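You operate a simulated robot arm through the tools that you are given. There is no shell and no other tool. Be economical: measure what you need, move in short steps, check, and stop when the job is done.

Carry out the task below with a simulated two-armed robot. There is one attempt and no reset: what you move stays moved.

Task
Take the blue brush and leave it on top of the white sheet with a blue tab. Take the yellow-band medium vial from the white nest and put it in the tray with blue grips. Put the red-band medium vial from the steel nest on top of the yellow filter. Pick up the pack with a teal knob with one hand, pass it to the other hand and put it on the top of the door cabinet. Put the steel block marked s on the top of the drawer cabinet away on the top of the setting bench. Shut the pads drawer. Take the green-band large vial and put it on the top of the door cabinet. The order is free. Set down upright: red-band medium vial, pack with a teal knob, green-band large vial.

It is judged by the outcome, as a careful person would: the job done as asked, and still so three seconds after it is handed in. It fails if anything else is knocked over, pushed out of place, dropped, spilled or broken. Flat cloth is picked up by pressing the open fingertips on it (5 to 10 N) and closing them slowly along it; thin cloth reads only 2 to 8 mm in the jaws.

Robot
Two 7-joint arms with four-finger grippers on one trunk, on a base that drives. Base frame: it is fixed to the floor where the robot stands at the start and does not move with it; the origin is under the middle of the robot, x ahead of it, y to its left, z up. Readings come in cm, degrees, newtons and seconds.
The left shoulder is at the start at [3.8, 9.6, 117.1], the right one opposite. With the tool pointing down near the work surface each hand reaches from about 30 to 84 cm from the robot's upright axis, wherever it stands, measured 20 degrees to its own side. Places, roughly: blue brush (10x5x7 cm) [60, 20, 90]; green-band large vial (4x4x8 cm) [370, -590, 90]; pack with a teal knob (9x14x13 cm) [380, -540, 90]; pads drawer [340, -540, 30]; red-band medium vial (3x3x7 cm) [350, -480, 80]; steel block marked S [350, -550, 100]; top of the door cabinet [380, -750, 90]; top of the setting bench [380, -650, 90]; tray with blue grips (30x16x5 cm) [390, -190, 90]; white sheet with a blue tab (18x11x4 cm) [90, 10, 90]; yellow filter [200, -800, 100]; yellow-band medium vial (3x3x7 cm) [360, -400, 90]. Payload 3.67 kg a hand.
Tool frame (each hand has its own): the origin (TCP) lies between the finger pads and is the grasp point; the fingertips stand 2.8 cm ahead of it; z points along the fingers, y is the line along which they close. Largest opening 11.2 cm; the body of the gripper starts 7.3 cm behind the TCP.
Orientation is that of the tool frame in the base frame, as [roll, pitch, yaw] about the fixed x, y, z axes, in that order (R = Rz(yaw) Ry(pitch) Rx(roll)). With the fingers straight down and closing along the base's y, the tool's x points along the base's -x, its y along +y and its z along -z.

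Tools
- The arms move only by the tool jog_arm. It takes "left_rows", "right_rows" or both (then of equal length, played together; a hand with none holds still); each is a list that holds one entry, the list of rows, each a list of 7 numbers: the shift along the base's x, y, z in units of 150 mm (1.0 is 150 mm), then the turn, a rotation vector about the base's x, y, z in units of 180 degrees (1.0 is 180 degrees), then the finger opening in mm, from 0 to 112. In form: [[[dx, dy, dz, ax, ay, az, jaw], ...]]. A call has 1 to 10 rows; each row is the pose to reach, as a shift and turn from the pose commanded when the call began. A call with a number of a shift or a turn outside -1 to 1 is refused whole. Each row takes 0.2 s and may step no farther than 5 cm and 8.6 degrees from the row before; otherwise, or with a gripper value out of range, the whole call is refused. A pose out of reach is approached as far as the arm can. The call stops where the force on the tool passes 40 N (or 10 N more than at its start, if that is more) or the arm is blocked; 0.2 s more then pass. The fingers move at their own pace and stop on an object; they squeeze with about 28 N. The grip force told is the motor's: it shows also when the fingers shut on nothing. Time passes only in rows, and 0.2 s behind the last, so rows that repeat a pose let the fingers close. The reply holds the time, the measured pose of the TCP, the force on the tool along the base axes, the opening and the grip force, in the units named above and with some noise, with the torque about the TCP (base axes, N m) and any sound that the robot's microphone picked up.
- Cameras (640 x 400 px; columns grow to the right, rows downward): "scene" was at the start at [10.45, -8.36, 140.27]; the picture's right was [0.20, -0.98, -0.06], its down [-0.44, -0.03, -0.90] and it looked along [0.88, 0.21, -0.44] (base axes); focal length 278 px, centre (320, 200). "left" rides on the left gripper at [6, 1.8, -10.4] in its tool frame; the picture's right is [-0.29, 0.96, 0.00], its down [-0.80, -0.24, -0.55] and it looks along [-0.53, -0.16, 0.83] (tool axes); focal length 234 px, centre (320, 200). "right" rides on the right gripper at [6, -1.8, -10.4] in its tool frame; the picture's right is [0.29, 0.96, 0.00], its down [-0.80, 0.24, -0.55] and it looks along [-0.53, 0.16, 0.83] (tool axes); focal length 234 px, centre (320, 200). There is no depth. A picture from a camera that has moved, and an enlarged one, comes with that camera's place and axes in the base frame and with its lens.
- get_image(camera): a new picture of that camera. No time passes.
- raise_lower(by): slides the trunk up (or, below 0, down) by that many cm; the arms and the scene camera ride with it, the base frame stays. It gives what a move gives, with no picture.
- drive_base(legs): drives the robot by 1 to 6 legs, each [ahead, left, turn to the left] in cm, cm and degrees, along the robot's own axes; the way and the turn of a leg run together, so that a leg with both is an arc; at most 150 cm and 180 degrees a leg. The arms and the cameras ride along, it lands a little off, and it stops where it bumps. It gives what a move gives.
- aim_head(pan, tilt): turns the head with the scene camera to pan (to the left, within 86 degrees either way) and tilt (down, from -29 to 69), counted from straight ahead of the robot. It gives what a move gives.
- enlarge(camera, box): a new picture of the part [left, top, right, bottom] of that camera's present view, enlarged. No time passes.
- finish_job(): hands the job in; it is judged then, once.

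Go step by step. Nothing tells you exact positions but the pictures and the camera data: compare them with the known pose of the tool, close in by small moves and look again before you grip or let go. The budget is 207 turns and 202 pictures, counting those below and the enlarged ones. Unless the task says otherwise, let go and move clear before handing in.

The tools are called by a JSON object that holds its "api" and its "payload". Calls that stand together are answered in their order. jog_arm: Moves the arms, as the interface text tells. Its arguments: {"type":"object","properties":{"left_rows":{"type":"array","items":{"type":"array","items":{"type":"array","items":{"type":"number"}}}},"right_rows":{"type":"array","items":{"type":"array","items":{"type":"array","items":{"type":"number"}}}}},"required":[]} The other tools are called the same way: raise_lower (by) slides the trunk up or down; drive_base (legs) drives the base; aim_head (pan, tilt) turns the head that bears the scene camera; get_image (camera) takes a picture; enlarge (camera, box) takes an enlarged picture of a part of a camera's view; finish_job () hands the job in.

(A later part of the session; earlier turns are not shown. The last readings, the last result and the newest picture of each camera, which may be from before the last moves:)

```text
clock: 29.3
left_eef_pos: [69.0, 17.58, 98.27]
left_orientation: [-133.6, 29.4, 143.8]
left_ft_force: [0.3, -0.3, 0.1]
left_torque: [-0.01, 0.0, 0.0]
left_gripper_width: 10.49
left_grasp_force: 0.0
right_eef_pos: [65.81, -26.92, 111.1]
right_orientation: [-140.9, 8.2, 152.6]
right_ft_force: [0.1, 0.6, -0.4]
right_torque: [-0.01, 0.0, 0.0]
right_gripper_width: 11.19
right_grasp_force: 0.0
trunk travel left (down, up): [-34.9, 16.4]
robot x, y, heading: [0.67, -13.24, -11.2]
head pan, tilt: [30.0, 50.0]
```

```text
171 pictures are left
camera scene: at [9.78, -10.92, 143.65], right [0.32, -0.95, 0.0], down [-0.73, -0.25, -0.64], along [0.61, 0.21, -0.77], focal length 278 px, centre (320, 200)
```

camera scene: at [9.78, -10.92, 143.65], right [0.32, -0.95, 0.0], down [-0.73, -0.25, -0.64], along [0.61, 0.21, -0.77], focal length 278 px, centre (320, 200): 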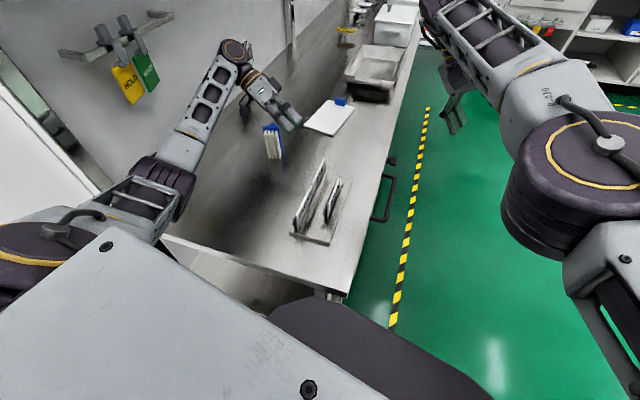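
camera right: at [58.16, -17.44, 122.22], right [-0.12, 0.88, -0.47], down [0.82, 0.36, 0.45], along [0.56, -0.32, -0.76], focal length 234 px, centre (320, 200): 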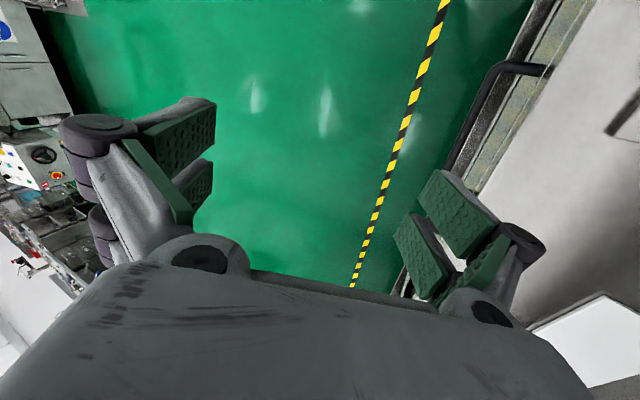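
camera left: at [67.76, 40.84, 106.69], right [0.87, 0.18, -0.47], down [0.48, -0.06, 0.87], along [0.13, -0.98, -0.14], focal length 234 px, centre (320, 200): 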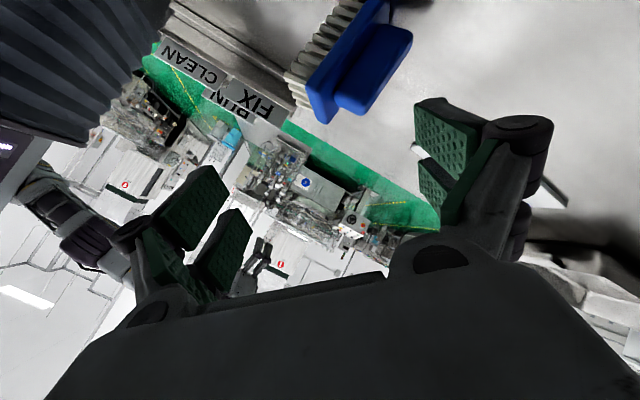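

Both arms obey. I'll bring both hands back upright while raising the left slightly.

{"api": "jog_arm", "payload": {"left_rows": [[[0, 0, 0.05, 0.0295, 0.007, 0.0252, 105], [0, 0, 0.1, 0.059, 0.014, 0.0504, 105], [0, 0, 0.15, 0.0885, 0.021, 0.0756, 105], [0, 0, 0.2, 0.118, 0.028, 0.1008, 105], [0, 0, 0.25, 0.1475, 0.035, 0.126, 105], [0, 0, 0.3, 0.177, 0.042, 0.1512, 105], [0, 0, 0.35, 0.2065, 0.049, 0.1764, 105], [0, 0, 0.4, 0.236, 0.056, 0.2016, 105], [0, 0, 0.45, 0.2655, 0.063, 0.2268, 105], [0, 0, 0.5, 0.295, 0.07, 0.252, 105]]], "right_rows": [[[-0.05, 0, 0, 0.0224, -0.001, 0.0162, 112], [-0.1, 0, 0, 0.0447, -0.002, 0.0323, 112], [-0.15, 0, 0, 0.0671, -0.003, 0.0485, 112], [-0.2, 0, 0, 0.0895, -0.004, 0.0646, 112], [-0.25, 0, 0, 0.1119, -0.005, 0.0808, 112], [-0.3, 0, 0, 0.1342, -0.006, 0.097, 112], [-0.35, 0, 0, 0.1566, -0.007, 0.1131, 112], [-0.4, 0, 0, 0.179, -0.008, 0.1293, 112], [-0.45, 0, 0, 0.2013, -0.009, 0.1454, 112], [-0.5, 0, 0, 0.2237, -0.009, 0.1616, 112]]]}}

{"api": "get_image", "payload": {"camera": "scene"}}

```text
clock: 31.5
left_eef_pos: [69.13, 17.45, 106.0]
left_orientation: [-179.9, -0.2, 179.9]
left_ft_force: [-1.2, 0.7, -0.5]
left_torque: [0.0, 0.01, 0.02]
left_gripper_width: 10.52
left_grasp_force: 0.1
right_eef_pos: [58.31, -26.9, 111.1]
right_orientation: [179.9, -0.1, -179.9]
right_ft_force: [-0.6, 0.0, -0.1]
right_torque: [0.03, 0.01, 0.03]
right_gripper_width: 11.2
right_grasp_force: 0.0
trunk travel left (down, up): [-34.9, 16.4]
robot x, y, heading: [0.14, -12.78, -10.9]
head pan, tilt: [30.0, 50.0]
```

```text
170 pictures are left
camera scene: at [9.73, -11.0, 143.66], right [0.32, -0.95, 0.0], down [-0.73, -0.25, -0.64], along [0.61, 0.21, -0.77], focal length 278 px, centre (320, 200)
```

scene: 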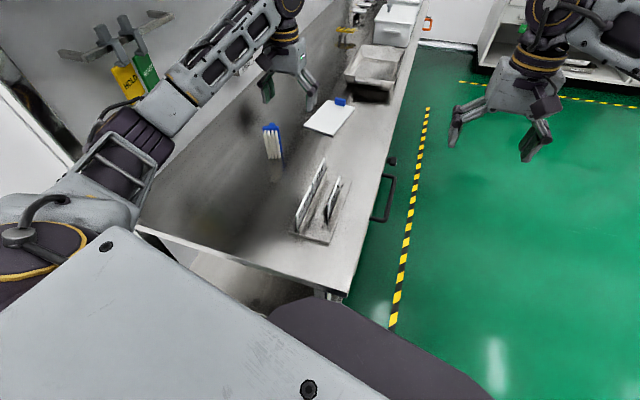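

Both hands are upright and level. Now I'll test the base: back away from the bench.

{"api": "drive_base", "payload": {"legs": [[-10, 0, 0]]}}

{"api": "get_image", "payload": {"camera": "scene"}}

{"api": "get_image", "payload": {"camera": "left"}}

```text
clock: 32.6
left_eef_pos: [59.17, 19.4, 105.88]
left_orientation: [-179.7, -0.1, 179.8]
left_ft_force: [-0.4, -0.8, -0.4]
left_torque: [-0.02, -0.05, 0.04]
left_gripper_width: 10.51
left_grasp_force: 0.0
right_eef_pos: [48.43, -24.95, 111.19]
right_orientation: [180.0, -0.1, 179.9]
right_ft_force: [0.2, -0.4, 0.1]
right_torque: [-0.01, -0.04, -0.02]
right_gripper_width: 11.2
right_grasp_force: 0.1
trunk travel left (down, up): [-34.9, 16.4]
robot x, y, heading: [-9.35, -10.73, -11.4]
head pan, tilt: [30.0, 50.0]
```

```text
169 pictures are left
camera scene: at [0.0, -8.94, 143.65], right [0.32, -0.95, 0.0], down [-0.73, -0.25, -0.64], along [0.61, 0.21, -0.77], focal length 278 px, centre (320, 200)
```

scene: 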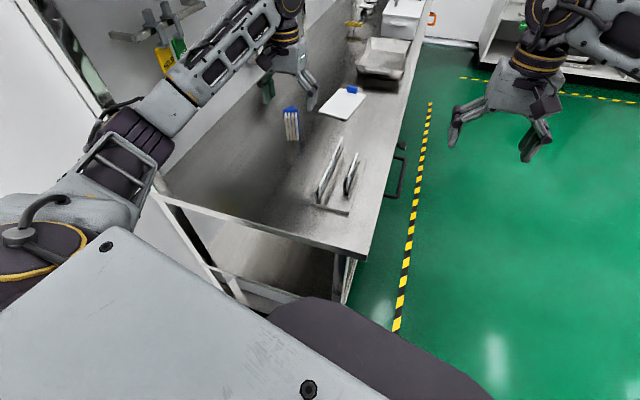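

```text
168 pictures are left
camera left: at [53.34, 21.31, 116.21], right [0.29, 0.96, 0.0], down [0.8, -0.24, 0.55], along [0.53, -0.17, -0.83], focal length 234 px, centre (320, 200)
```

left: 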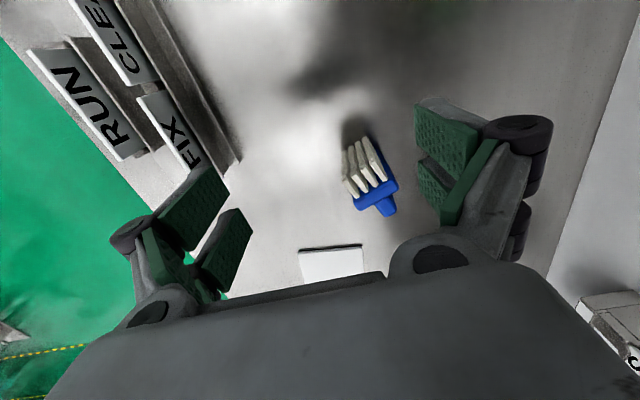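

The base drives freely now. The brush stands on its end; I'll zoom on it to get its place and orientation.

{"api": "enlarge", "payload": {"camera": "left", "box": [300, 100, 440, 240]}}

{"api": "enlarge", "payload": {"camera": "scene", "box": [240, 60, 400, 220]}}

```text
2.86 times, centred on (370, 170) of left
camera zoom: at [53.34, 21.31, 116.21], right [0.29, 0.96, 0.0], down [0.8, -0.24, 0.55], along [0.53, -0.17, -0.83], focal length 669 px, centre (177, 286)
```

zoom: 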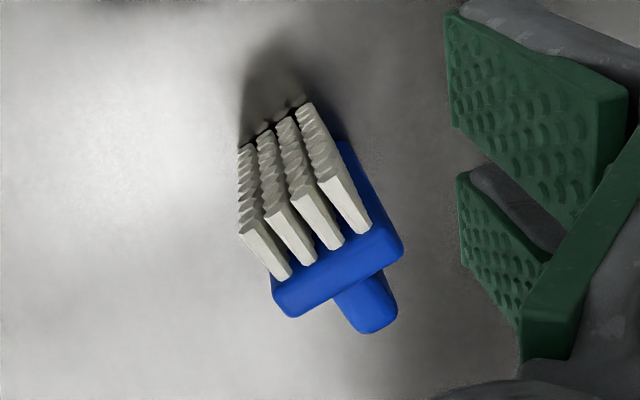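

```text
2.50 times, centred on (320, 140) of scene
camera zoom: at [0.0, -8.94, 143.65], right [0.32, -0.95, 0.0], down [-0.73, -0.25, -0.64], along [0.61, 0.21, -0.77], focal length 696 px, centre (320, 350)
```

zoom: 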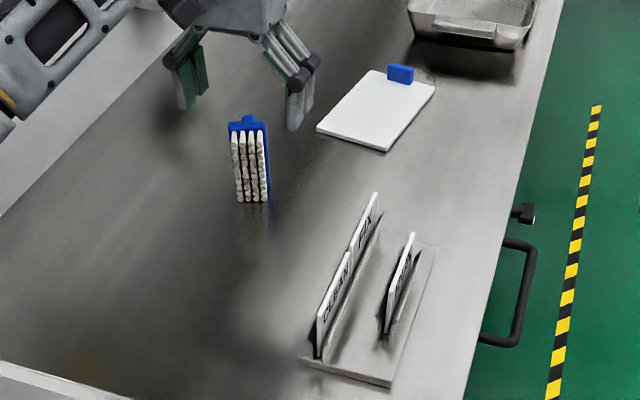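

Brush top is about [68, 23.3, 96], width axis at ~106°. I'll creep forward 6 cm for reach and position above it.

{"api": "drive_base", "payload": {"legs": [[6, 0, 0]]}}

```text
clock: 33.6
left_eef_pos: [65.05, 18.31, 105.92]
left_orientation: [-179.7, 0.1, 179.8]
left_ft_force: [1.0, 0.3, 0.0]
left_torque: [0.03, 0.03, 0.0]
left_gripper_width: 10.53
left_grasp_force: 0.1
right_eef_pos: [54.29, -25.94, 111.18]
right_orientation: [179.9, 0.0, -180.0]
right_ft_force: [0.7, -0.3, -0.6]
right_torque: [0.01, -0.01, -0.01]
right_gripper_width: 11.19
right_grasp_force: 0.1
trunk travel left (down, up): [-34.9, 16.4]
robot x, y, heading: [-3.62, -12.08, -11.1]
head pan, tilt: [30.0, 50.0]
```

{"api": "jog_arm", "payload": {"left_rows": [[[0.065, 0.11, 0, 0, 0, 0.03, 100], [0.13, 0.22, 0, 0, 0, 0.06, 100], [0.197, 0.333, 0, 0, 0, 0.09, 100]]]}}

{"api": "get_image", "payload": {"camera": "left"}}

{"api": "enlarge", "payload": {"camera": "scene", "box": [200, 60, 360, 220]}}

```text
clock: 34.4
left_eef_pos: [68.05, 23.3, 105.7]
left_orientation: [-179.8, 0.0, -163.9]
left_ft_force: [1.6, -0.5, -0.5]
left_torque: [0.0, 0.02, 0.02]
left_gripper_width: 10.02
left_grasp_force: 0.0
right_eef_pos: [54.44, -26.04, 111.14]
right_orientation: [-179.9, -0.2, 179.9]
right_ft_force: [0.2, -0.3, 0.3]
right_torque: [0.04, -0.01, 0.0]
right_gripper_width: 11.2
right_grasp_force: 0.1
trunk travel left (down, up): [-34.9, 16.4]
robot x, y, heading: [-3.6, -11.85, -11.0]
head pan, tilt: [30.0, 50.0]
```

```text
165 pictures are left
camera left: at [61.8, 23.46, 116.09], right [0.01, 1.0, 0.0], down [0.83, -0.01, 0.55], along [0.55, -0.01, -0.83], focal length 234 px, centre (320, 200)
```

left: 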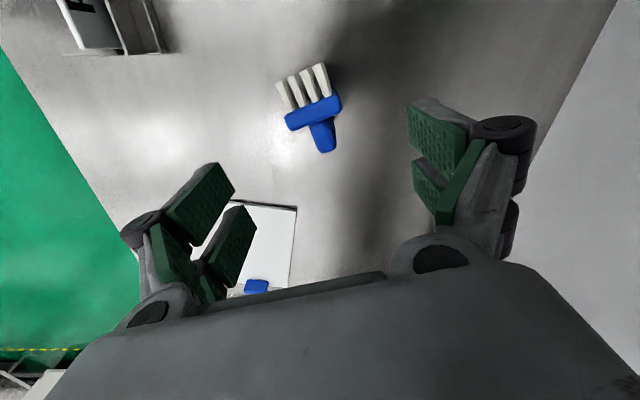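

```text
2.50 times, centred on (280, 140) of scene
camera zoom: at [5.91, -10.07, 143.64], right [0.32, -0.95, 0.0], down [-0.73, -0.25, -0.64], along [0.61, 0.21, -0.77], focal length 696 px, centre (420, 350)
```

zoom: 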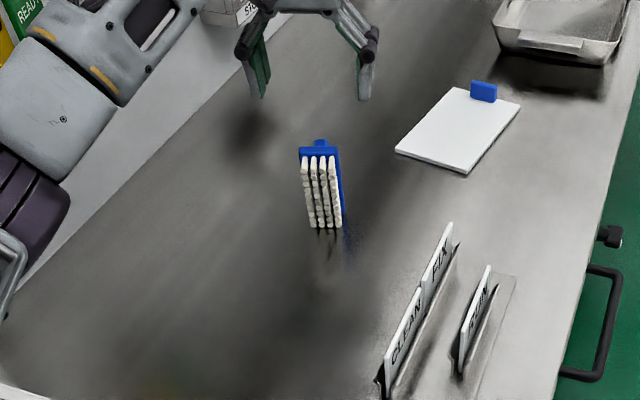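

{"api": "jog_arm", "payload": {"left_rows": [[[-0.1, -0.033, 0, 0, 0, 0.028, 100], [-0.1, -0.033, -0.2, 0, 0, 0.028, 100], [-0.1, -0.033, -0.4, 0, 0, 0.028, 100]]]}}

{"api": "get_image", "payload": {"camera": "left"}}

{"api": "enlarge", "payload": {"camera": "scene", "box": [220, 40, 340, 160]}}

```text
clock: 35.2
left_eef_pos: [66.66, 22.97, 99.94]
left_orientation: [-179.7, 0.0, -159.0]
left_ft_force: [0.0, -0.7, -0.1]
left_torque: [-0.02, -0.01, 0.0]
left_gripper_width: 10.0
left_grasp_force: 0.0
right_eef_pos: [54.25, -25.95, 111.15]
right_orientation: [180.0, -0.1, -179.9]
right_ft_force: [-1.7, 1.4, -0.5]
right_torque: [0.01, 0.01, 0.01]
right_gripper_width: 11.2
right_grasp_force: 0.0
trunk travel left (down, up): [-34.9, 16.4]
robot x, y, heading: [-3.53, -12.12, -11.2]
head pan, tilt: [30.0, 50.0]
```

```text
163 pictures are left
camera left: at [60.37, 22.48, 110.27], right [-0.08, 1.0, 0.0], down [0.83, 0.07, 0.55], along [0.55, 0.04, -0.83], focal length 234 px, centre (320, 200)
```

left: 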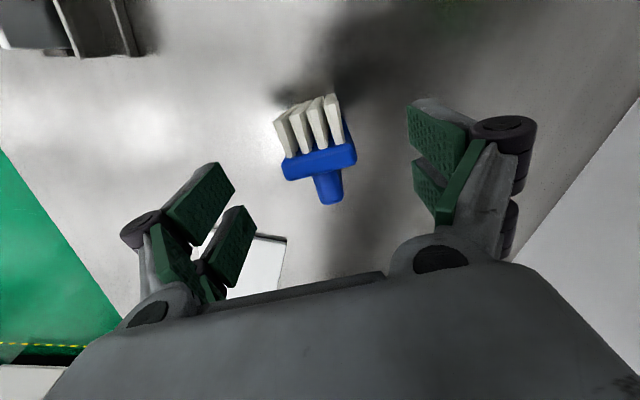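

```text
3.33 times, centred on (280, 100) of scene
camera zoom: at [5.81, -10.04, 143.65], right [0.32, -0.95, 0.0], down [-0.73, -0.25, -0.64], along [0.61, 0.21, -0.77], focal length 928 px, centre (453, 533)
```

zoom: 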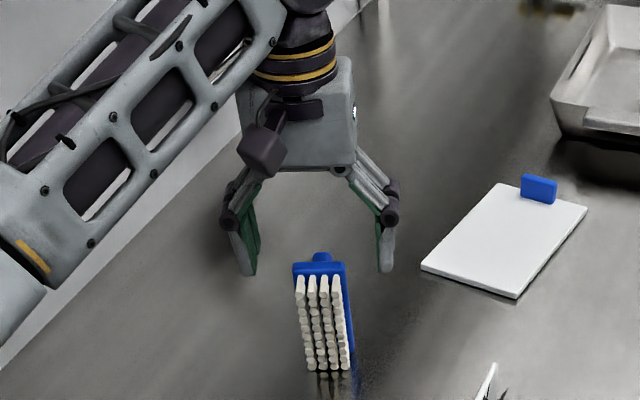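

{"api": "jog_arm", "payload": {"left_rows": [[[0, 0, -0.15, 0, 0, 0.008, 100], [0, 0, -0.3, 0, 0, 0.008, 100], [0, 0, -0.5, 0, 0, 0.008, 100]]]}}

{"api": "get_image", "payload": {"camera": "left"}}

```text
clock: 36.0
left_eef_pos: [66.63, 22.9, 92.36]
left_orientation: [-179.7, -0.1, -157.5]
left_ft_force: [0.7, -0.5, -0.1]
left_torque: [0.02, -0.03, -0.01]
left_gripper_width: 9.99
left_grasp_force: 0.0
right_eef_pos: [54.35, -25.89, 111.15]
right_orientation: [179.9, -0.1, 179.9]
right_ft_force: [-0.2, -0.9, -0.6]
right_torque: [-0.05, -0.01, -0.03]
right_gripper_width: 11.18
right_grasp_force: 0.1
trunk travel left (down, up): [-34.9, 16.4]
robot x, y, heading: [-3.55, -11.84, -11.3]
head pan, tilt: [30.0, 50.0]
```

```text
161 pictures are left
camera left: at [60.33, 22.43, 102.71], right [-0.1, 0.99, 0.0], down [0.83, 0.09, 0.55], along [0.55, 0.05, -0.83], focal length 234 px, centre (320, 200)
```

left: 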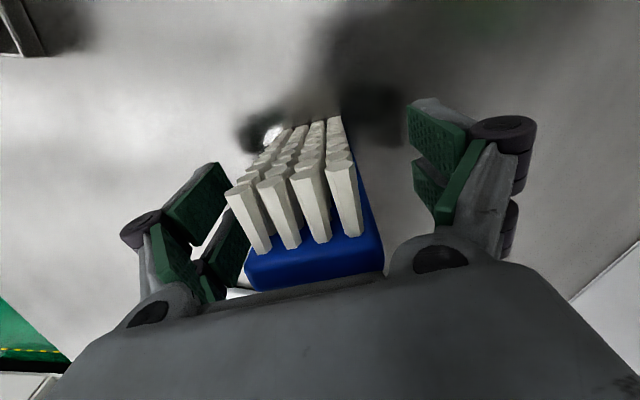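

{"api": "jog_arm", "payload": {"left_rows": [[[0, 0, 0, 0, 0, 0, 60], [0, 0, 0, 0, 0, 0, 40], [0, 0, 0, 0, 0, 0, 30], [0, 0, 0, 0, 0, 0, 30], [0, 0, 0, 0, 0, 0, 30]]]}}

{"api": "get_image", "payload": {"camera": "left"}}

```text
clock: 37.2
left_eef_pos: [66.63, 23.04, 92.26]
left_orientation: [-179.8, -0.1, -157.5]
left_ft_force: [0.0, -0.1, -0.2]
left_torque: [-0.05, 0.01, 0.03]
left_gripper_width: 4.36
left_grasp_force: 28.1
right_eef_pos: [54.32, -26.03, 111.2]
right_orientation: [180.0, 0.0, 180.0]
right_ft_force: [0.1, 0.8, 0.0]
right_torque: [-0.02, 0.0, -0.05]
right_gripper_width: 11.22
right_grasp_force: 0.0
trunk travel left (down, up): [-34.9, 16.4]
robot x, y, heading: [-3.39, -12.02, -11.5]
head pan, tilt: [30.0, 50.0]
```

```text
160 pictures are left
camera left: at [60.3, 22.43, 102.77], right [-0.1, 0.99, 0.0], down [0.83, 0.09, 0.55], along [0.55, 0.05, -0.83], focal length 234 px, centre (320, 200)
```

left: 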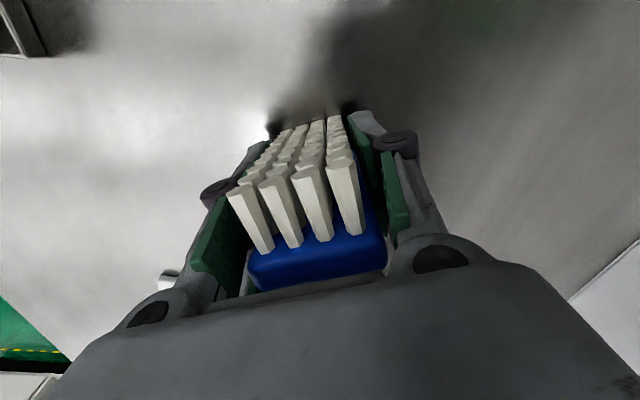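

Brush gripped. I'll lift it and back the base out clear of the bench, then go round to the aisle side.

{"api": "jog_arm", "payload": {"left_rows": [[[0, 0, 0.2, 0, 0, 0, 30], [-0.1, 0, 0.4, 0, 0, 0, 30], [-0.25, -0.1, 0.6, 0, 0, 0, 30], [-0.4, -0.2, 0.8, 0, 0, 0, 30], [-0.6, -0.3, 1.0, 0, 0, 0, 30]]]}}

{"api": "drive_base", "payload": {"legs": [[-25, 0, 0], [0, -65, 11]]}}

{"api": "aim_head", "payload": {"pan": 0, "tilt": 30}}

{"api": "get_image", "payload": {"camera": "scene"}}

```text
clock: 38.4
left_eef_pos: [57.52, 18.39, 107.59]
left_orientation: [-179.8, -0.1, -157.5]
left_ft_force: [-0.4, 1.3, -0.9]
left_torque: [0.0, -0.02, 0.02]
left_gripper_width: 4.44
left_grasp_force: 27.8
right_eef_pos: [54.25, -26.04, 111.2]
right_orientation: [180.0, 0.0, -180.0]
right_ft_force: [-1.1, -1.2, -0.6]
right_torque: [-0.01, -0.03, -0.02]
right_gripper_width: 11.21
right_grasp_force: 0.1
trunk travel left (down, up): [-34.9, 16.4]
robot x, y, heading: [-3.77, -12.24, -11.2]
head pan, tilt: [30.0, 50.0]
```

```text
clock: 43.6
left_eef_pos: [19.3, -30.58, 107.51]
left_orientation: [-179.8, 0.0, -146.3]
left_ft_force: [-0.2, 0.1, -0.6]
left_torque: [-0.01, -0.02, 0.02]
left_gripper_width: 4.41
left_grasp_force: 27.3
right_eef_pos: [24.74, -74.57, 111.21]
right_orientation: [179.9, -0.1, -168.7]
right_ft_force: [-0.9, -0.5, 0.2]
right_torque: [0.03, -0.02, 0.01]
right_gripper_width: 11.21
right_grasp_force: 0.0
trunk travel left (down, up): [-34.9, 16.4]
robot x, y, heading: [-34.76, -72.35, 0.1]
head pan, tilt: [30.0, 50.0]
```

```text
clock: 44.6
left_eef_pos: [19.31, -30.46, 107.48]
left_orientation: [-179.8, -0.1, -146.2]
left_ft_force: [-0.5, -0.5, -1.2]
left_torque: [-0.05, 0.01, -0.01]
left_gripper_width: 4.4
left_grasp_force: 28.4
right_eef_pos: [24.7, -74.64, 111.25]
right_orientation: [-179.9, -0.1, -168.8]
right_ft_force: [0.0, 0.9, 0.2]
right_torque: [-0.02, -0.01, -0.02]
right_gripper_width: 11.18
right_grasp_force: 0.1
trunk travel left (down, up): [-34.9, 16.4]
robot x, y, heading: [-34.51, -72.07, 0.2]
head pan, tilt: [0.0, 30.0]
```

```text
159 pictures are left
camera scene: at [-23.6, -72.38, 146.6], right [0.0, -1.0, 0.0], down [-0.5, 0.0, -0.87], along [0.87, 0.0, -0.5], focal length 278 px, centre (320, 200)
```

scene: 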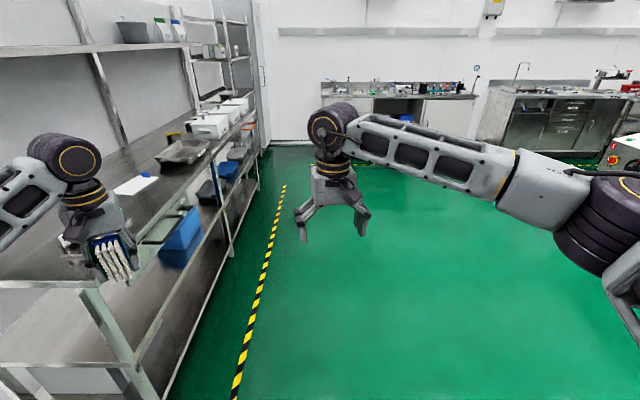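

The aisle is clear. I'll drive up alongside the bench and turn to face it.

{"api": "drive_base", "payload": {"legs": [[130, -4, 0], [0, 0, 90]]}}

{"api": "aim_head", "payload": {"pan": 0, "tilt": 40}}

{"api": "get_image", "payload": {"camera": "scene"}}

```text
clock: 55.4
left_eef_pos: [52.99, -21.12, 107.57]
left_orientation: [-179.7, -0.2, -56.4]
left_ft_force: [0.1, 1.7, -1.2]
left_torque: [-0.03, 0.0, 0.01]
left_gripper_width: 4.41
left_grasp_force: 28.2
right_eef_pos: [97.21, -15.98, 111.15]
right_orientation: [180.0, -0.1, -79.0]
right_ft_force: [-0.1, -0.5, -0.3]
right_torque: [-0.06, 0.0, 0.0]
right_gripper_width: 11.22
right_grasp_force: 0.1
trunk travel left (down, up): [-34.9, 16.4]
robot x, y, heading: [94.5, -75.47, 89.7]
head pan, tilt: [0.0, 30.0]
```

```text
clock: 56.2
left_eef_pos: [53.14, -21.09, 107.5]
left_orientation: [-179.7, -0.1, -56.6]
left_ft_force: [-0.1, -0.5, -0.4]
left_torque: [0.01, -0.06, 0.01]
left_gripper_width: 4.38
left_grasp_force: 28.0
right_eef_pos: [97.11, -16.01, 111.18]
right_orientation: [179.9, 0.0, -79.0]
right_ft_force: [0.2, 0.4, -0.2]
right_torque: [-0.01, -0.02, 0.01]
right_gripper_width: 11.2
right_grasp_force: 0.1
trunk travel left (down, up): [-34.9, 16.4]
robot x, y, heading: [94.43, -75.86, 89.7]
head pan, tilt: [0.0, 40.0]
```

```text
158 pictures are left
camera scene: at [94.66, -65.0, 145.07], right [1.0, 0.0, 0.0], down [0.0, -0.64, -0.77], along [0.0, 0.77, -0.64], focal length 278 px, centre (320, 200)
```

scene: 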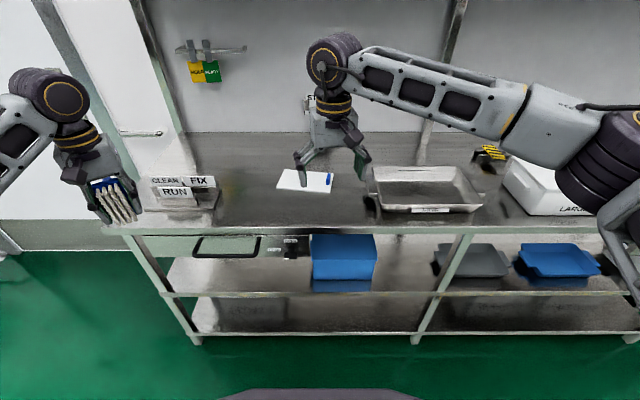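

Now I see the sheet plainly at about [88.5, 17]. I'll bring the left hand inwards, then approach.

{"api": "jog_arm", "payload": {"left_rows": [[[0.2, 0, 0.1, 0, 0, 0, 30], [0.4, 0, 0.2, 0, 0, 0, 30], [0.6, 0, 0.3, 0, 0, 0, 30], [0.8, 0, 0.3, 0, 0, 0, 30], [1.0, 0, 0.3, 0, 0, 0, 30]]]}}

{"api": "drive_base", "payload": {"legs": [[15, -8, 0]]}}

{"api": "jog_arm", "payload": {"left_rows": [[[0.2, 0.2, 0, 0, 0, 0, 30], [0.4, 0.4, 0, 0, 0, 0, 30], [0.6, 0.6, 0, 0, 0, 0, 30], [0.8, 0.8, 0, 0, 0, 0, 30], [0.9, 1.0, 0, 0, 0, 0, 30]]]}}

{"api": "get_image", "payload": {"camera": "scene"}}

```text
clock: 57.4
left_eef_pos: [68.16, -21.19, 112.09]
left_orientation: [-179.8, 0.0, -56.5]
left_ft_force: [-0.2, -1.0, 0.4]
left_torque: [0.0, -0.01, 0.0]
left_gripper_width: 4.4
left_grasp_force: 28.2
right_eef_pos: [97.28, -15.84, 111.24]
right_orientation: [179.9, -0.1, -78.9]
right_ft_force: [0.3, -0.7, -0.3]
right_torque: [0.0, 0.03, -0.01]
right_gripper_width: 11.19
right_grasp_force: 0.0
trunk travel left (down, up): [-34.9, 16.4]
robot x, y, heading: [94.52, -75.37, 89.7]
head pan, tilt: [0.0, 40.0]
```

```text
clock: 58.8
left_eef_pos: [76.33, -6.02, 112.2]
left_orientation: [-179.7, 0.0, -56.7]
left_ft_force: [-0.9, -0.3, -0.8]
left_torque: [0.02, -0.02, 0.01]
left_gripper_width: 4.43
left_grasp_force: 27.9
right_eef_pos: [105.47, -1.02, 111.18]
right_orientation: [180.0, -0.1, -79.3]
right_ft_force: [-0.5, -0.2, -0.3]
right_torque: [-0.01, 0.04, 0.03]
right_gripper_width: 11.19
right_grasp_force: 0.0
trunk travel left (down, up): [-34.9, 16.4]
robot x, y, heading: [102.81, -60.59, 89.5]
head pan, tilt: [0.0, 40.0]
```

```text
clock: 60.0
left_eef_pos: [89.96, 9.14, 112.08]
left_orientation: [-179.9, -0.1, -56.6]
left_ft_force: [0.0, 0.8, -0.4]
left_torque: [0.0, -0.01, 0.02]
left_gripper_width: 4.39
left_grasp_force: 27.9
right_eef_pos: [105.54, -0.84, 111.16]
right_orientation: [179.9, -0.1, -79.2]
right_ft_force: [-0.8, 0.5, -1.2]
right_torque: [-0.02, -0.02, 0.05]
right_gripper_width: 11.18
right_grasp_force: 0.2
trunk travel left (down, up): [-34.9, 16.4]
robot x, y, heading: [102.76, -60.54, 90.0]
head pan, tilt: [0.0, 40.0]
```

```text
157 pictures are left
camera scene: at [102.93, -49.91, 145.06], right [1.0, -0.01, 0.0], down [-0.01, -0.64, -0.77], along [0.0, 0.77, -0.64], focal length 278 px, centre (320, 200)
```

scene: 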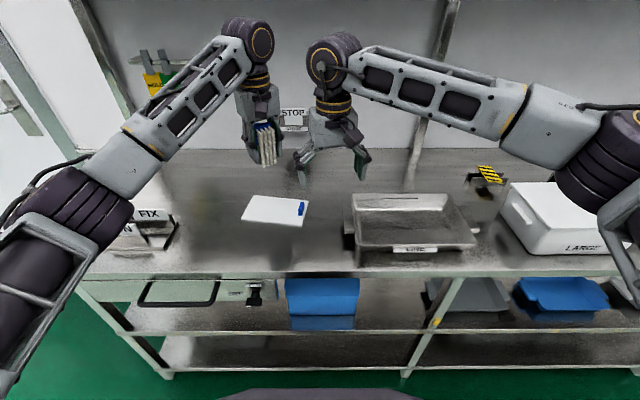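

{"api": "jog_arm", "payload": {"left_rows": [[[-0.06, 0.16, 0, 0, 0, 0, 30], [-0.12, 0.33, 0, 0, 0, 0, 30], [-0.18, 0.49, 0, 0, 0, 0, 30], [-0.18, 0.49, -0.3, 0, 0, 0, 30], [-0.18, 0.49, -0.6, 0, 0, 0, 30], [-0.18, 0.49, -0.9, 0, 0, 0, 30], [-0.18, 0.49, -1.0, 0, 0, 0, 30]]]}}

{"api": "enlarge", "payload": {"camera": "scene", "box": [180, 100, 380, 250]}}

{"api": "get_image", "payload": {"camera": "left"}}

```text
clock: 61.6
left_eef_pos: [87.16, 16.69, 97.04]
left_orientation: [-179.8, 0.0, -56.8]
left_ft_force: [-0.1, 0.7, -0.5]
left_torque: [-0.01, 0.02, -0.01]
left_gripper_width: 4.41
left_grasp_force: 28.5
right_eef_pos: [105.51, -0.86, 111.12]
right_orientation: [-180.0, -0.1, -79.3]
right_ft_force: [0.4, 0.4, -1.1]
right_torque: [-0.03, 0.0, 0.01]
right_gripper_width: 11.21
right_grasp_force: 0.1
trunk travel left (down, up): [-34.9, 16.4]
robot x, y, heading: [102.21, -60.46, 89.5]
head pan, tilt: [0.0, 40.0]
```

```text
2.67 times, centred on (280, 175) of scene
camera zoom: at [102.82, -49.98, 145.07], right [1.0, -0.01, 0.0], down [0.0, -0.64, -0.77], along [0.01, 0.77, -0.64], focal length 742 px, centre (427, 267)
```

zoom: 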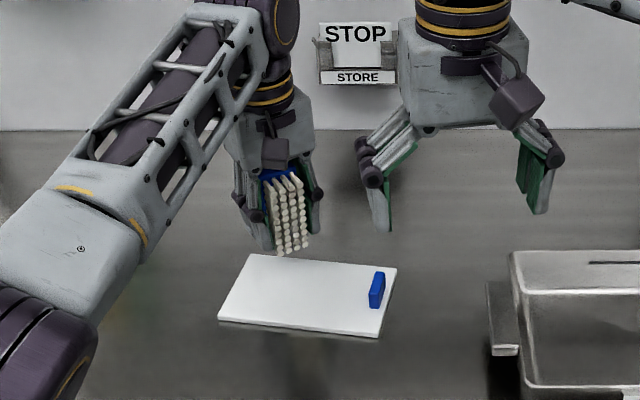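

```text
155 pictures are left
camera left: at [88.84, 10.64, 107.45], right [-0.96, -0.29, 0.0], down [-0.24, 0.8, 0.55], along [-0.16, 0.53, -0.83], focal length 234 px, centre (320, 200)
```

left: 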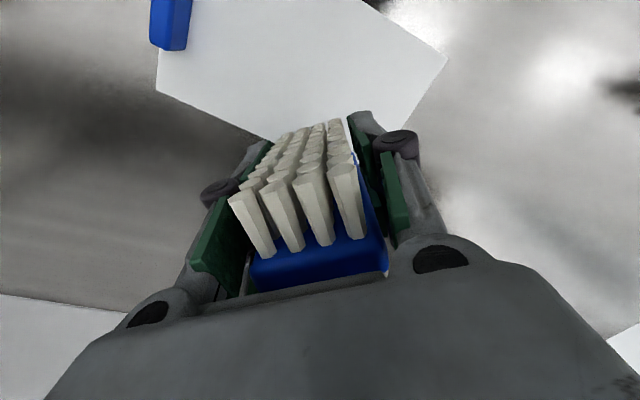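

{"api": "jog_arm", "payload": {"left_rows": [[[0.07, -0.03, -0.1, 0, 0, 0, 30], [0.07, -0.03, -0.2, 0, 0, 0, 30], [0.07, -0.03, -0.24, 0, 0, 0, 30], [0.07, -0.03, -0.26, 0, 0, 0, 30]]]}}

{"api": "enlarge", "payload": {"camera": "scene", "box": [220, 130, 340, 240]}}

```text
clock: 62.6
left_eef_pos: [88.18, 15.92, 93.17]
left_orientation: [-179.8, -0.1, -56.7]
left_ft_force: [0.7, -0.9, -0.7]
left_torque: [0.01, -0.03, -0.02]
left_gripper_width: 4.4
left_grasp_force: 28.3
right_eef_pos: [105.52, -0.9, 111.17]
right_orientation: [-179.9, -0.1, -79.1]
right_ft_force: [-0.1, 0.7, 1.2]
right_torque: [0.0, 0.03, -0.02]
right_gripper_width: 11.24
right_grasp_force: 0.0
trunk travel left (down, up): [-34.9, 16.4]
robot x, y, heading: [102.87, -60.59, 89.6]
head pan, tilt: [0.0, 40.0]
```

```text
3.64 times, centred on (280, 185) of scene
camera zoom: at [102.85, -49.99, 145.07], right [1.0, -0.01, 0.0], down [0.0, -0.64, -0.77], along [0.01, 0.77, -0.64], focal length 1012 px, centre (466, 254)
```

zoom: 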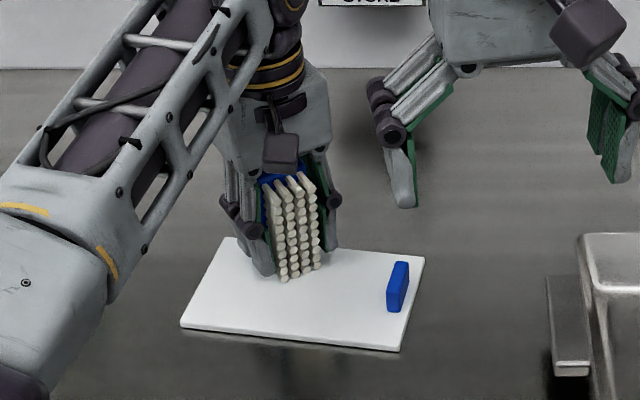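

The brush is too near the back edge; I'll shift it 2.7 cm forward and lower until it touches.

{"api": "jog_arm", "payload": {"left_rows": [[[0.0, -0.09, 0.03, 0, 0, 0, 30], [0, -0.18, 0.03, 0, 0, 0, 30], [0, -0.18, -0.02, 0, 0, 0, 30], [0, -0.18, -0.04, 0, 0, 0, 30], [0, -0.18, -0.06, 0, 0, 0, 30]]]}}

{"api": "enlarge", "payload": {"camera": "scene", "box": [220, 130, 340, 240]}}

```text
clock: 63.8
left_eef_pos: [88.25, 13.08, 92.61]
left_orientation: [-179.5, 0.3, -56.7]
left_ft_force: [-2.8, 3.4, 24.9]
left_torque: [0.16, 0.11, -0.05]
left_gripper_width: 4.52
left_grasp_force: 27.7
right_eef_pos: [105.56, -1.14, 111.34]
right_orientation: [179.9, -0.1, -79.2]
right_ft_force: [0.0, 1.0, 0.7]
right_torque: [0.04, 0.02, 0.0]
right_gripper_width: 11.21
right_grasp_force: 0.0
trunk travel left (down, up): [-34.9, 16.4]
robot x, y, heading: [102.64, -60.54, 89.6]
head pan, tilt: [0.0, 40.0]
```

```text
3.64 times, centred on (280, 185) of scene
camera zoom: at [102.87, -50.27, 145.1], right [1.0, -0.01, 0.0], down [0.0, -0.64, -0.77], along [0.01, 0.77, -0.64], focal length 1012 px, centre (466, 254)
```

zoom: 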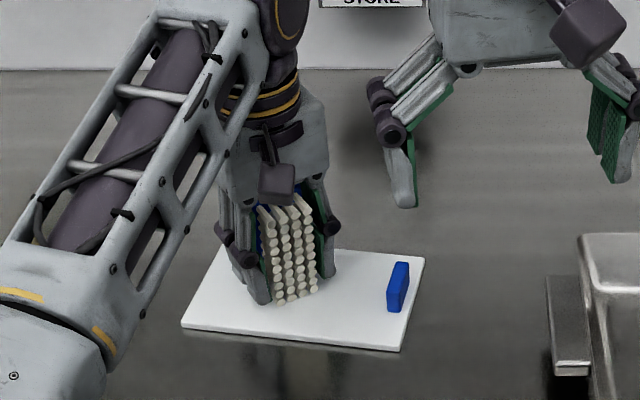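

Contact made with the sheet. I'll ease the pressure, open and lift away.

{"api": "jog_arm", "payload": {"left_rows": [[[0, 0, 0.015, 0, 0, 0, 40], [0, 0, 0.015, 0, 0, 0, 50], [0, 0, 0.015, 0, 0, 0, 60], [0, 0, 0.015, 0, 0, 0, 80], [0, 0, 0.015, 0, 0, 0, 80]]]}}

{"api": "jog_arm", "payload": {"left_rows": [[[0, 0, 0.1, 0, 0, 0, 80], [0, 0, 0.2, 0, 0, 0, 80], [0, 0, 0.4, 0, 0, 0, 80], [0, 0, 0.6, 0, 0, 0, 80], [0, 0, 0.8, 0, 0, 0, 80], [0, 0, 1.0, 0, 0, 0, 80]]]}}

{"api": "enlarge", "payload": {"camera": "scene", "box": [220, 130, 340, 240]}}

```text
clock: 65.0
left_eef_pos: [88.22, 13.09, 92.45]
left_orientation: [-179.9, 0.1, -56.7]
left_ft_force: [1.0, 0.0, 0.7]
left_torque: [-0.03, -0.03, 0.0]
left_gripper_width: 8.02
left_grasp_force: 0.1
right_eef_pos: [105.52, -0.9, 111.24]
right_orientation: [180.0, -0.1, -79.1]
right_ft_force: [-0.4, -0.1, 0.0]
right_torque: [-0.01, -0.01, -0.03]
right_gripper_width: 11.19
right_grasp_force: 0.1
trunk travel left (down, up): [-34.9, 16.4]
robot x, y, heading: [102.69, -60.53, 89.8]
head pan, tilt: [0.0, 40.0]
```

```text
clock: 66.4
left_eef_pos: [88.31, 13.09, 107.63]
left_orientation: [-179.9, -0.1, -56.7]
left_ft_force: [0.2, 0.5, 0.6]
left_torque: [-0.01, 0.03, 0.0]
left_gripper_width: 8.0
left_grasp_force: 0.1
right_eef_pos: [105.52, -1.05, 111.21]
right_orientation: [180.0, 0.0, -79.2]
right_ft_force: [0.3, -0.7, 1.0]
right_torque: [-0.02, -0.01, -0.01]
right_gripper_width: 11.19
right_grasp_force: 0.0
trunk travel left (down, up): [-34.9, 16.4]
robot x, y, heading: [102.6, -60.23, 89.5]
head pan, tilt: [0.0, 40.0]
```

```text
3.64 times, centred on (280, 185) of scene
camera zoom: at [102.85, -50.08, 145.07], right [1.0, -0.01, 0.0], down [0.0, -0.64, -0.77], along [0.01, 0.77, -0.64], focal length 1012 px, centre (466, 254)
```

zoom: 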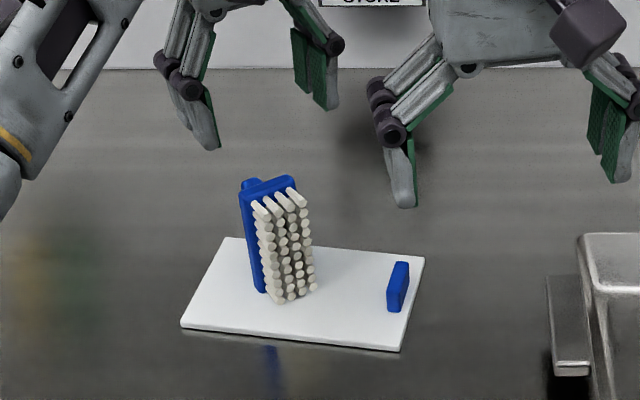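

The brush stands on the sheet. I'll retract, back off, turn to face +x and look toward the other stations.

{"api": "jog_arm", "payload": {"left_rows": [[[0, -0.2, 0.1, 0, 0, 0, 100], [0, -0.4, 0.2, 0, 0, 0, 100], [0, -0.7, 0.3, 0, 0, 0, 100], [0, -1.0, 0.3, 0, 0, 0, 100]]]}}

{"api": "drive_base", "payload": {"legs": [[-45, 0, 0], [0, 0, -90]]}}

{"api": "aim_head", "payload": {"pan": -30, "tilt": 12}}

{"api": "get_image", "payload": {"camera": "scene"}}

{"api": "aim_head", "payload": {"pan": -75, "tilt": 15}}

{"api": "get_image", "payload": {"camera": "scene"}}

```text
clock: 67.4
left_eef_pos: [87.98, -2.07, 112.11]
left_orientation: [-179.6, -0.1, -56.7]
left_ft_force: [-0.4, -0.4, -0.1]
left_torque: [0.01, -0.01, -0.03]
left_gripper_width: 10.0
left_grasp_force: 0.0
right_eef_pos: [105.36, -0.98, 111.32]
right_orientation: [-180.0, 0.0, -79.2]
right_ft_force: [-0.1, 0.4, 1.1]
right_torque: [0.0, 0.01, -0.01]
right_gripper_width: 11.19
right_grasp_force: 0.1
trunk travel left (down, up): [-34.9, 16.4]
robot x, y, heading: [102.46, -60.44, 89.7]
head pan, tilt: [0.0, 40.0]
```

```text
clock: 74.4
left_eef_pos: [160.55, -90.1, 112.13]
left_orientation: [-179.8, -0.1, -145.2]
left_ft_force: [0.1, -0.2, 0.0]
left_torque: [0.0, -0.02, 0.03]
left_gripper_width: 9.97
left_grasp_force: 0.1
right_eef_pos: [161.96, -107.46, 111.12]
right_orientation: [180.0, -0.1, -167.7]
right_ft_force: [0.7, 0.1, -0.1]
right_torque: [0.0, 0.0, 0.01]
right_gripper_width: 11.2
right_grasp_force: 0.0
trunk travel left (down, up): [-34.9, 16.4]
robot x, y, heading: [102.36, -105.94, 0.9]
head pan, tilt: [0.0, 40.0]
```

```text
clock: 75.4
left_eef_pos: [160.56, -90.08, 112.14]
left_orientation: [-179.9, -0.1, -145.3]
left_ft_force: [0.5, 0.0, 0.1]
left_torque: [-0.02, -0.01, -0.01]
left_gripper_width: 9.97
left_grasp_force: 0.0
right_eef_pos: [162.05, -107.5, 111.14]
right_orientation: [180.0, -0.1, -167.7]
right_ft_force: [-0.1, 0.2, -0.5]
right_torque: [0.04, 0.02, 0.02]
right_gripper_width: 11.19
right_grasp_force: 0.0
trunk travel left (down, up): [-34.9, 16.4]
robot x, y, heading: [102.09, -106.03, 1.1]
head pan, tilt: [-30.0, 12.0]
```

```text
151 pictures are left
camera scene: at [112.71, -110.69, 149.51], right [-0.48, -0.88, 0.0], down [-0.18, 0.1, -0.98], along [0.86, -0.47, -0.21], focal length 278 px, centre (320, 200)
```

scene: 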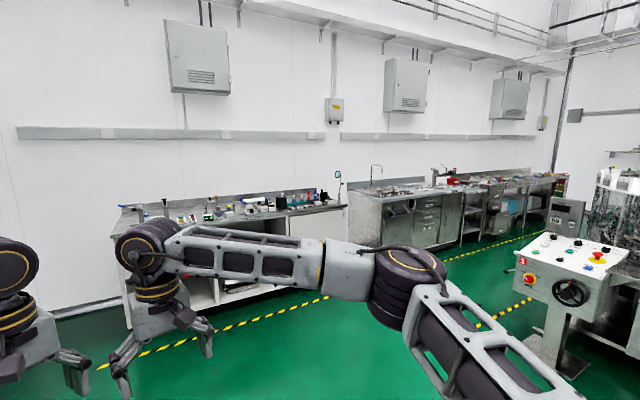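

```text
clock: 76.5
left_eef_pos: [160.63, -90.06, 112.09]
left_orientation: [-179.8, -0.2, -145.2]
left_ft_force: [-0.3, -0.6, -0.4]
left_torque: [-0.01, 0.0, 0.0]
left_gripper_width: 9.99
left_grasp_force: 0.1
right_eef_pos: [162.04, -107.38, 111.2]
right_orientation: [-180.0, -0.2, -167.7]
right_ft_force: [0.9, -0.1, -0.2]
right_torque: [-0.01, 0.02, 0.0]
right_gripper_width: 11.2
right_grasp_force: 0.0
trunk travel left (down, up): [-34.9, 16.4]
robot x, y, heading: [102.48, -106.19, 1.0]
head pan, tilt: [-75.0, 15.0]
```

```text
150 pictures are left
camera scene: at [107.14, -115.17, 149.03], right [-0.96, -0.28, 0.0], down [-0.07, 0.25, -0.97], along [0.27, -0.93, -0.26], focal length 278 px, centre (320, 200)
```

scene: 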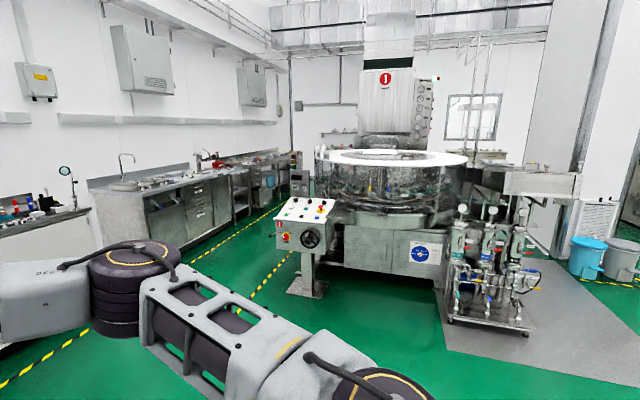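

I see the wall benches along x≈345 and the machine opposite. I'll drive to in front of the tray region at y≈-190 first.

{"api": "drive_base", "payload": {"legs": [[85, -15, -1], [75, -70, 0]]}}

{"api": "aim_head", "payload": {"pan": 0, "tilt": 30}}

{"api": "get_image", "payload": {"camera": "scene"}}

```text
clock: 86.0
left_eef_pos: [318.86, -180.41, 112.12]
left_orientation: [-179.8, 0.0, -148.3]
left_ft_force: [-0.4, -0.2, -0.5]
left_torque: [-0.01, -0.01, 0.0]
left_gripper_width: 9.98
left_grasp_force: 0.0
right_eef_pos: [319.28, -197.72, 111.29]
right_orientation: [179.9, 0.0, -170.7]
right_ft_force: [0.1, 0.1, 0.2]
right_torque: [0.01, -0.02, -0.01]
right_gripper_width: 11.21
right_grasp_force: 0.1
trunk travel left (down, up): [-34.9, 16.4]
robot x, y, heading: [260.1, -193.5, -1.6]
head pan, tilt: [-75.0, 15.0]
```

```text
clock: 87.5
left_eef_pos: [318.91, -180.33, 112.06]
left_orientation: [-179.8, 0.1, -148.1]
left_ft_force: [-1.2, 0.5, 0.3]
left_torque: [0.0, 0.01, -0.02]
left_gripper_width: 9.98
left_grasp_force: 0.1
right_eef_pos: [319.32, -197.71, 111.12]
right_orientation: [180.0, -0.1, -170.7]
right_ft_force: [0.0, -0.4, 0.1]
right_torque: [-0.03, 0.01, -0.03]
right_gripper_width: 11.22
right_grasp_force: 0.1
trunk travel left (down, up): [-34.9, 16.4]
robot x, y, heading: [260.44, -193.61, -2.0]
head pan, tilt: [0.0, 30.0]
```

```text
149 pictures are left
camera scene: at [271.12, -193.89, 146.6], right [-0.03, -1.0, 0.0], down [-0.5, 0.02, -0.87], along [0.87, -0.03, -0.5], focal length 278 px, centre (320, 200)
```

scene: 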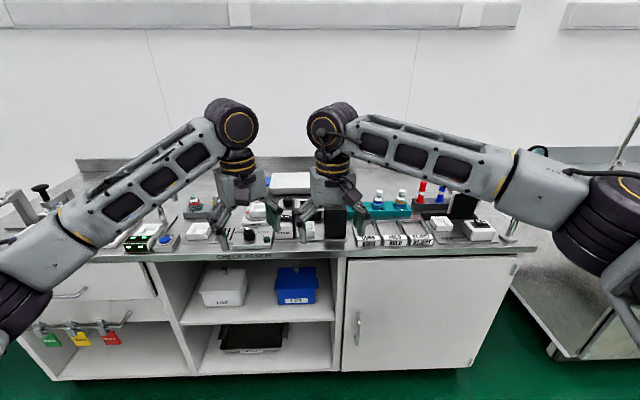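

{"api": "jog_arm", "payload": {"left_rows": [[[0, 0.25, 0, 0, 0, -0.04, 100], [0, 0.5, 0, 0, 0, -0.08, 100], [0, 0.75, 0, 0, 0, -0.12, 100], [0, 1.0, 0, 0, 0, -0.16, 100]]], "right_rows": [[[0, -0.25, 0, 0, 0, 0, 100], [0, -0.5, 0, 0, 0, 0, 100], [0, -0.75, 0, 0, 0, 0, 100], [0, -1.0, 0, 0, 0, 0, 100]]]}}

{"api": "enlarge", "payload": {"camera": "scene", "box": [80, 140, 320, 280]}}

{"api": "enlarge", "payload": {"camera": "scene", "box": [280, 140, 540, 280]}}

```text
clock: 88.5
left_eef_pos: [318.84, -165.56, 112.04]
left_orientation: [-179.8, 0.0, -177.2]
left_ft_force: [0.2, -0.2, 0.4]
left_torque: [0.0, 0.02, -0.03]
left_gripper_width: 10.02
left_grasp_force: 0.1
right_eef_pos: [319.15, -212.88, 111.37]
right_orientation: [180.0, -0.1, -170.6]
right_ft_force: [-0.5, -0.4, -0.1]
right_torque: [0.04, 0.02, 0.01]
right_gripper_width: 10.0
right_grasp_force: 0.0
trunk travel left (down, up): [-34.9, 16.4]
robot x, y, heading: [260.18, -193.36, -2.0]
head pan, tilt: [0.0, 30.0]
```

```text
2.67 times, centred on (200, 210) of scene
camera zoom: at [271.03, -193.91, 146.61], right [-0.03, -1.0, 0.0], down [-0.5, 0.02, -0.87], along [0.87, -0.03, -0.5], focal length 742 px, centre (640, 173)
```

zoom: 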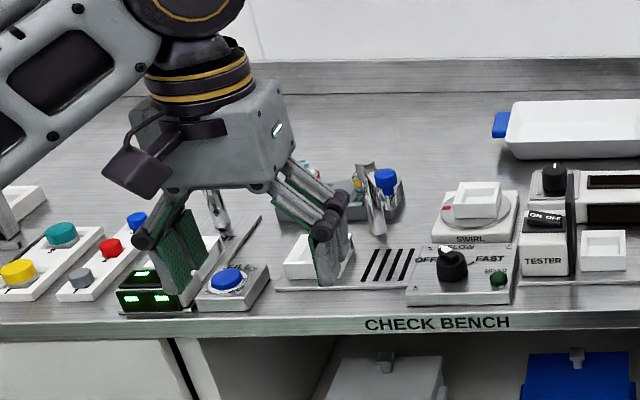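

```text
2.46 times, centred on (410, 210) of scene
camera zoom: at [271.03, -193.91, 146.61], right [-0.03, -1.0, 0.0], down [-0.5, 0.02, -0.87], along [0.87, -0.03, -0.5], focal length 685 px, centre (98, 175)
```

zoom: 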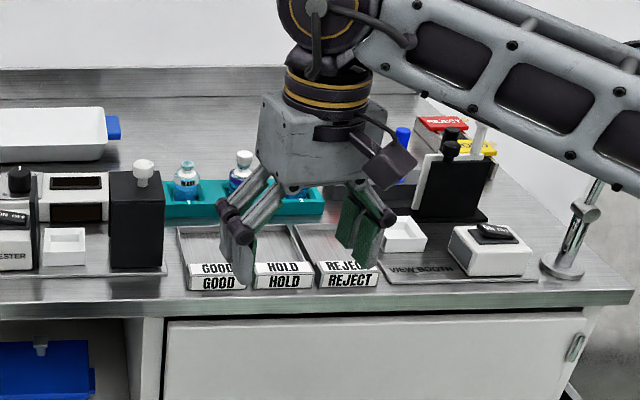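

The white tray with blue grips sits at about [385, -187] at the back of the check bench. Now on to the white nest near y=-400.

{"api": "drive_base", "payload": {"legs": [[8, -105, 2], [0, -105, 0]]}}

{"api": "get_image", "payload": {"camera": "scene"}}

```text
clock: 99.2
left_eef_pos: [325.63, -372.09, 111.9]
left_orientation: [-179.7, -0.1, -174.5]
left_ft_force: [0.5, 0.1, 0.1]
left_torque: [0.0, -0.01, 0.02]
left_gripper_width: 10.01
left_grasp_force: 0.1
right_eef_pos: [327.97, -419.14, 111.14]
right_orientation: [-180.0, -0.1, -168.1]
right_ft_force: [-0.1, 1.4, 0.0]
right_torque: [0.02, -0.02, 0.0]
right_gripper_width: 10.0
right_grasp_force: 0.0
trunk travel left (down, up): [-34.9, 16.4]
robot x, y, heading: [267.76, -402.5, 0.6]
head pan, tilt: [0.0, 30.0]
```

```text
146 pictures are left
camera scene: at [279.09, -402.54, 146.6], right [0.01, -1.0, 0.0], down [-0.5, -0.01, -0.87], along [0.87, 0.01, -0.5], focal length 278 px, centre (320, 200)
```

scene: 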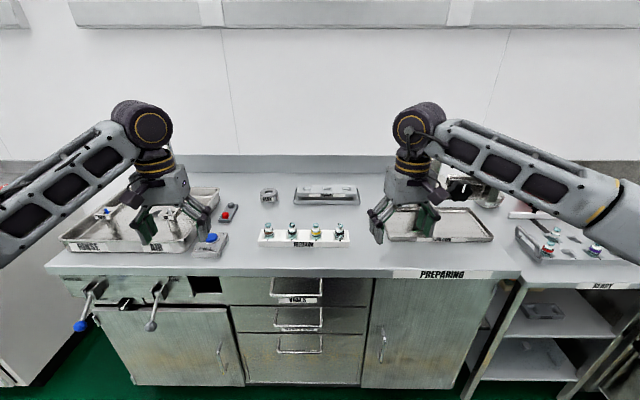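

{"api": "enlarge", "payload": {"camera": "scene", "box": [240, 170, 380, 260]}}

{"api": "enlarge", "payload": {"camera": "scene", "box": [480, 180, 640, 290]}}

```text
4.44 times, centred on (310, 215) of scene
camera zoom: at [279.09, -402.54, 146.6], right [0.01, -1.0, 0.0], down [-0.5, -0.01, -0.87], along [0.87, 0.01, -0.5], focal length 1238 px, centre (364, 133)
```

zoom: 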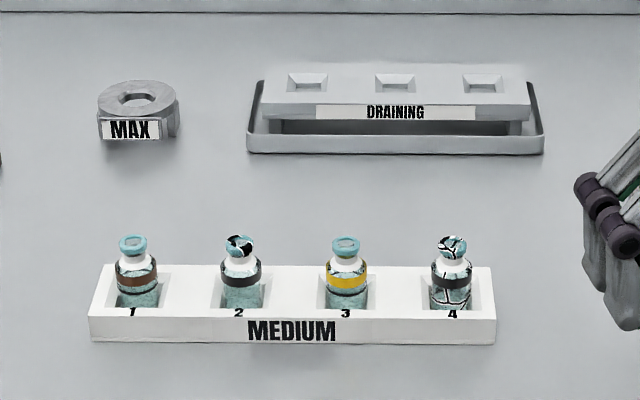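

```text
3.64 times, centred on (560, 235) of scene
camera zoom: at [279.09, -402.54, 146.6], right [0.01, -1.0, 0.0], down [-0.5, -0.01, -0.87], along [0.87, 0.01, -0.5], focal length 1012 px, centre (-553, 73)
```

zoom: 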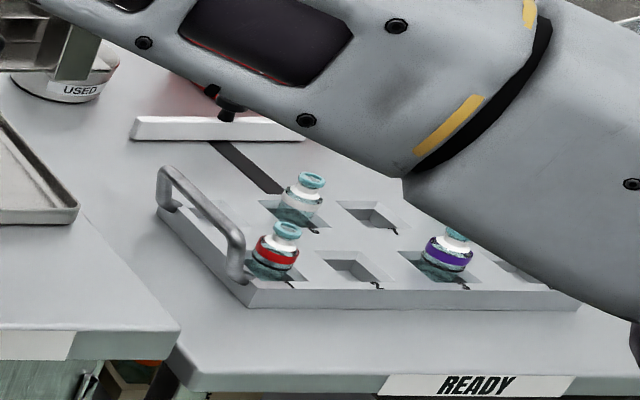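

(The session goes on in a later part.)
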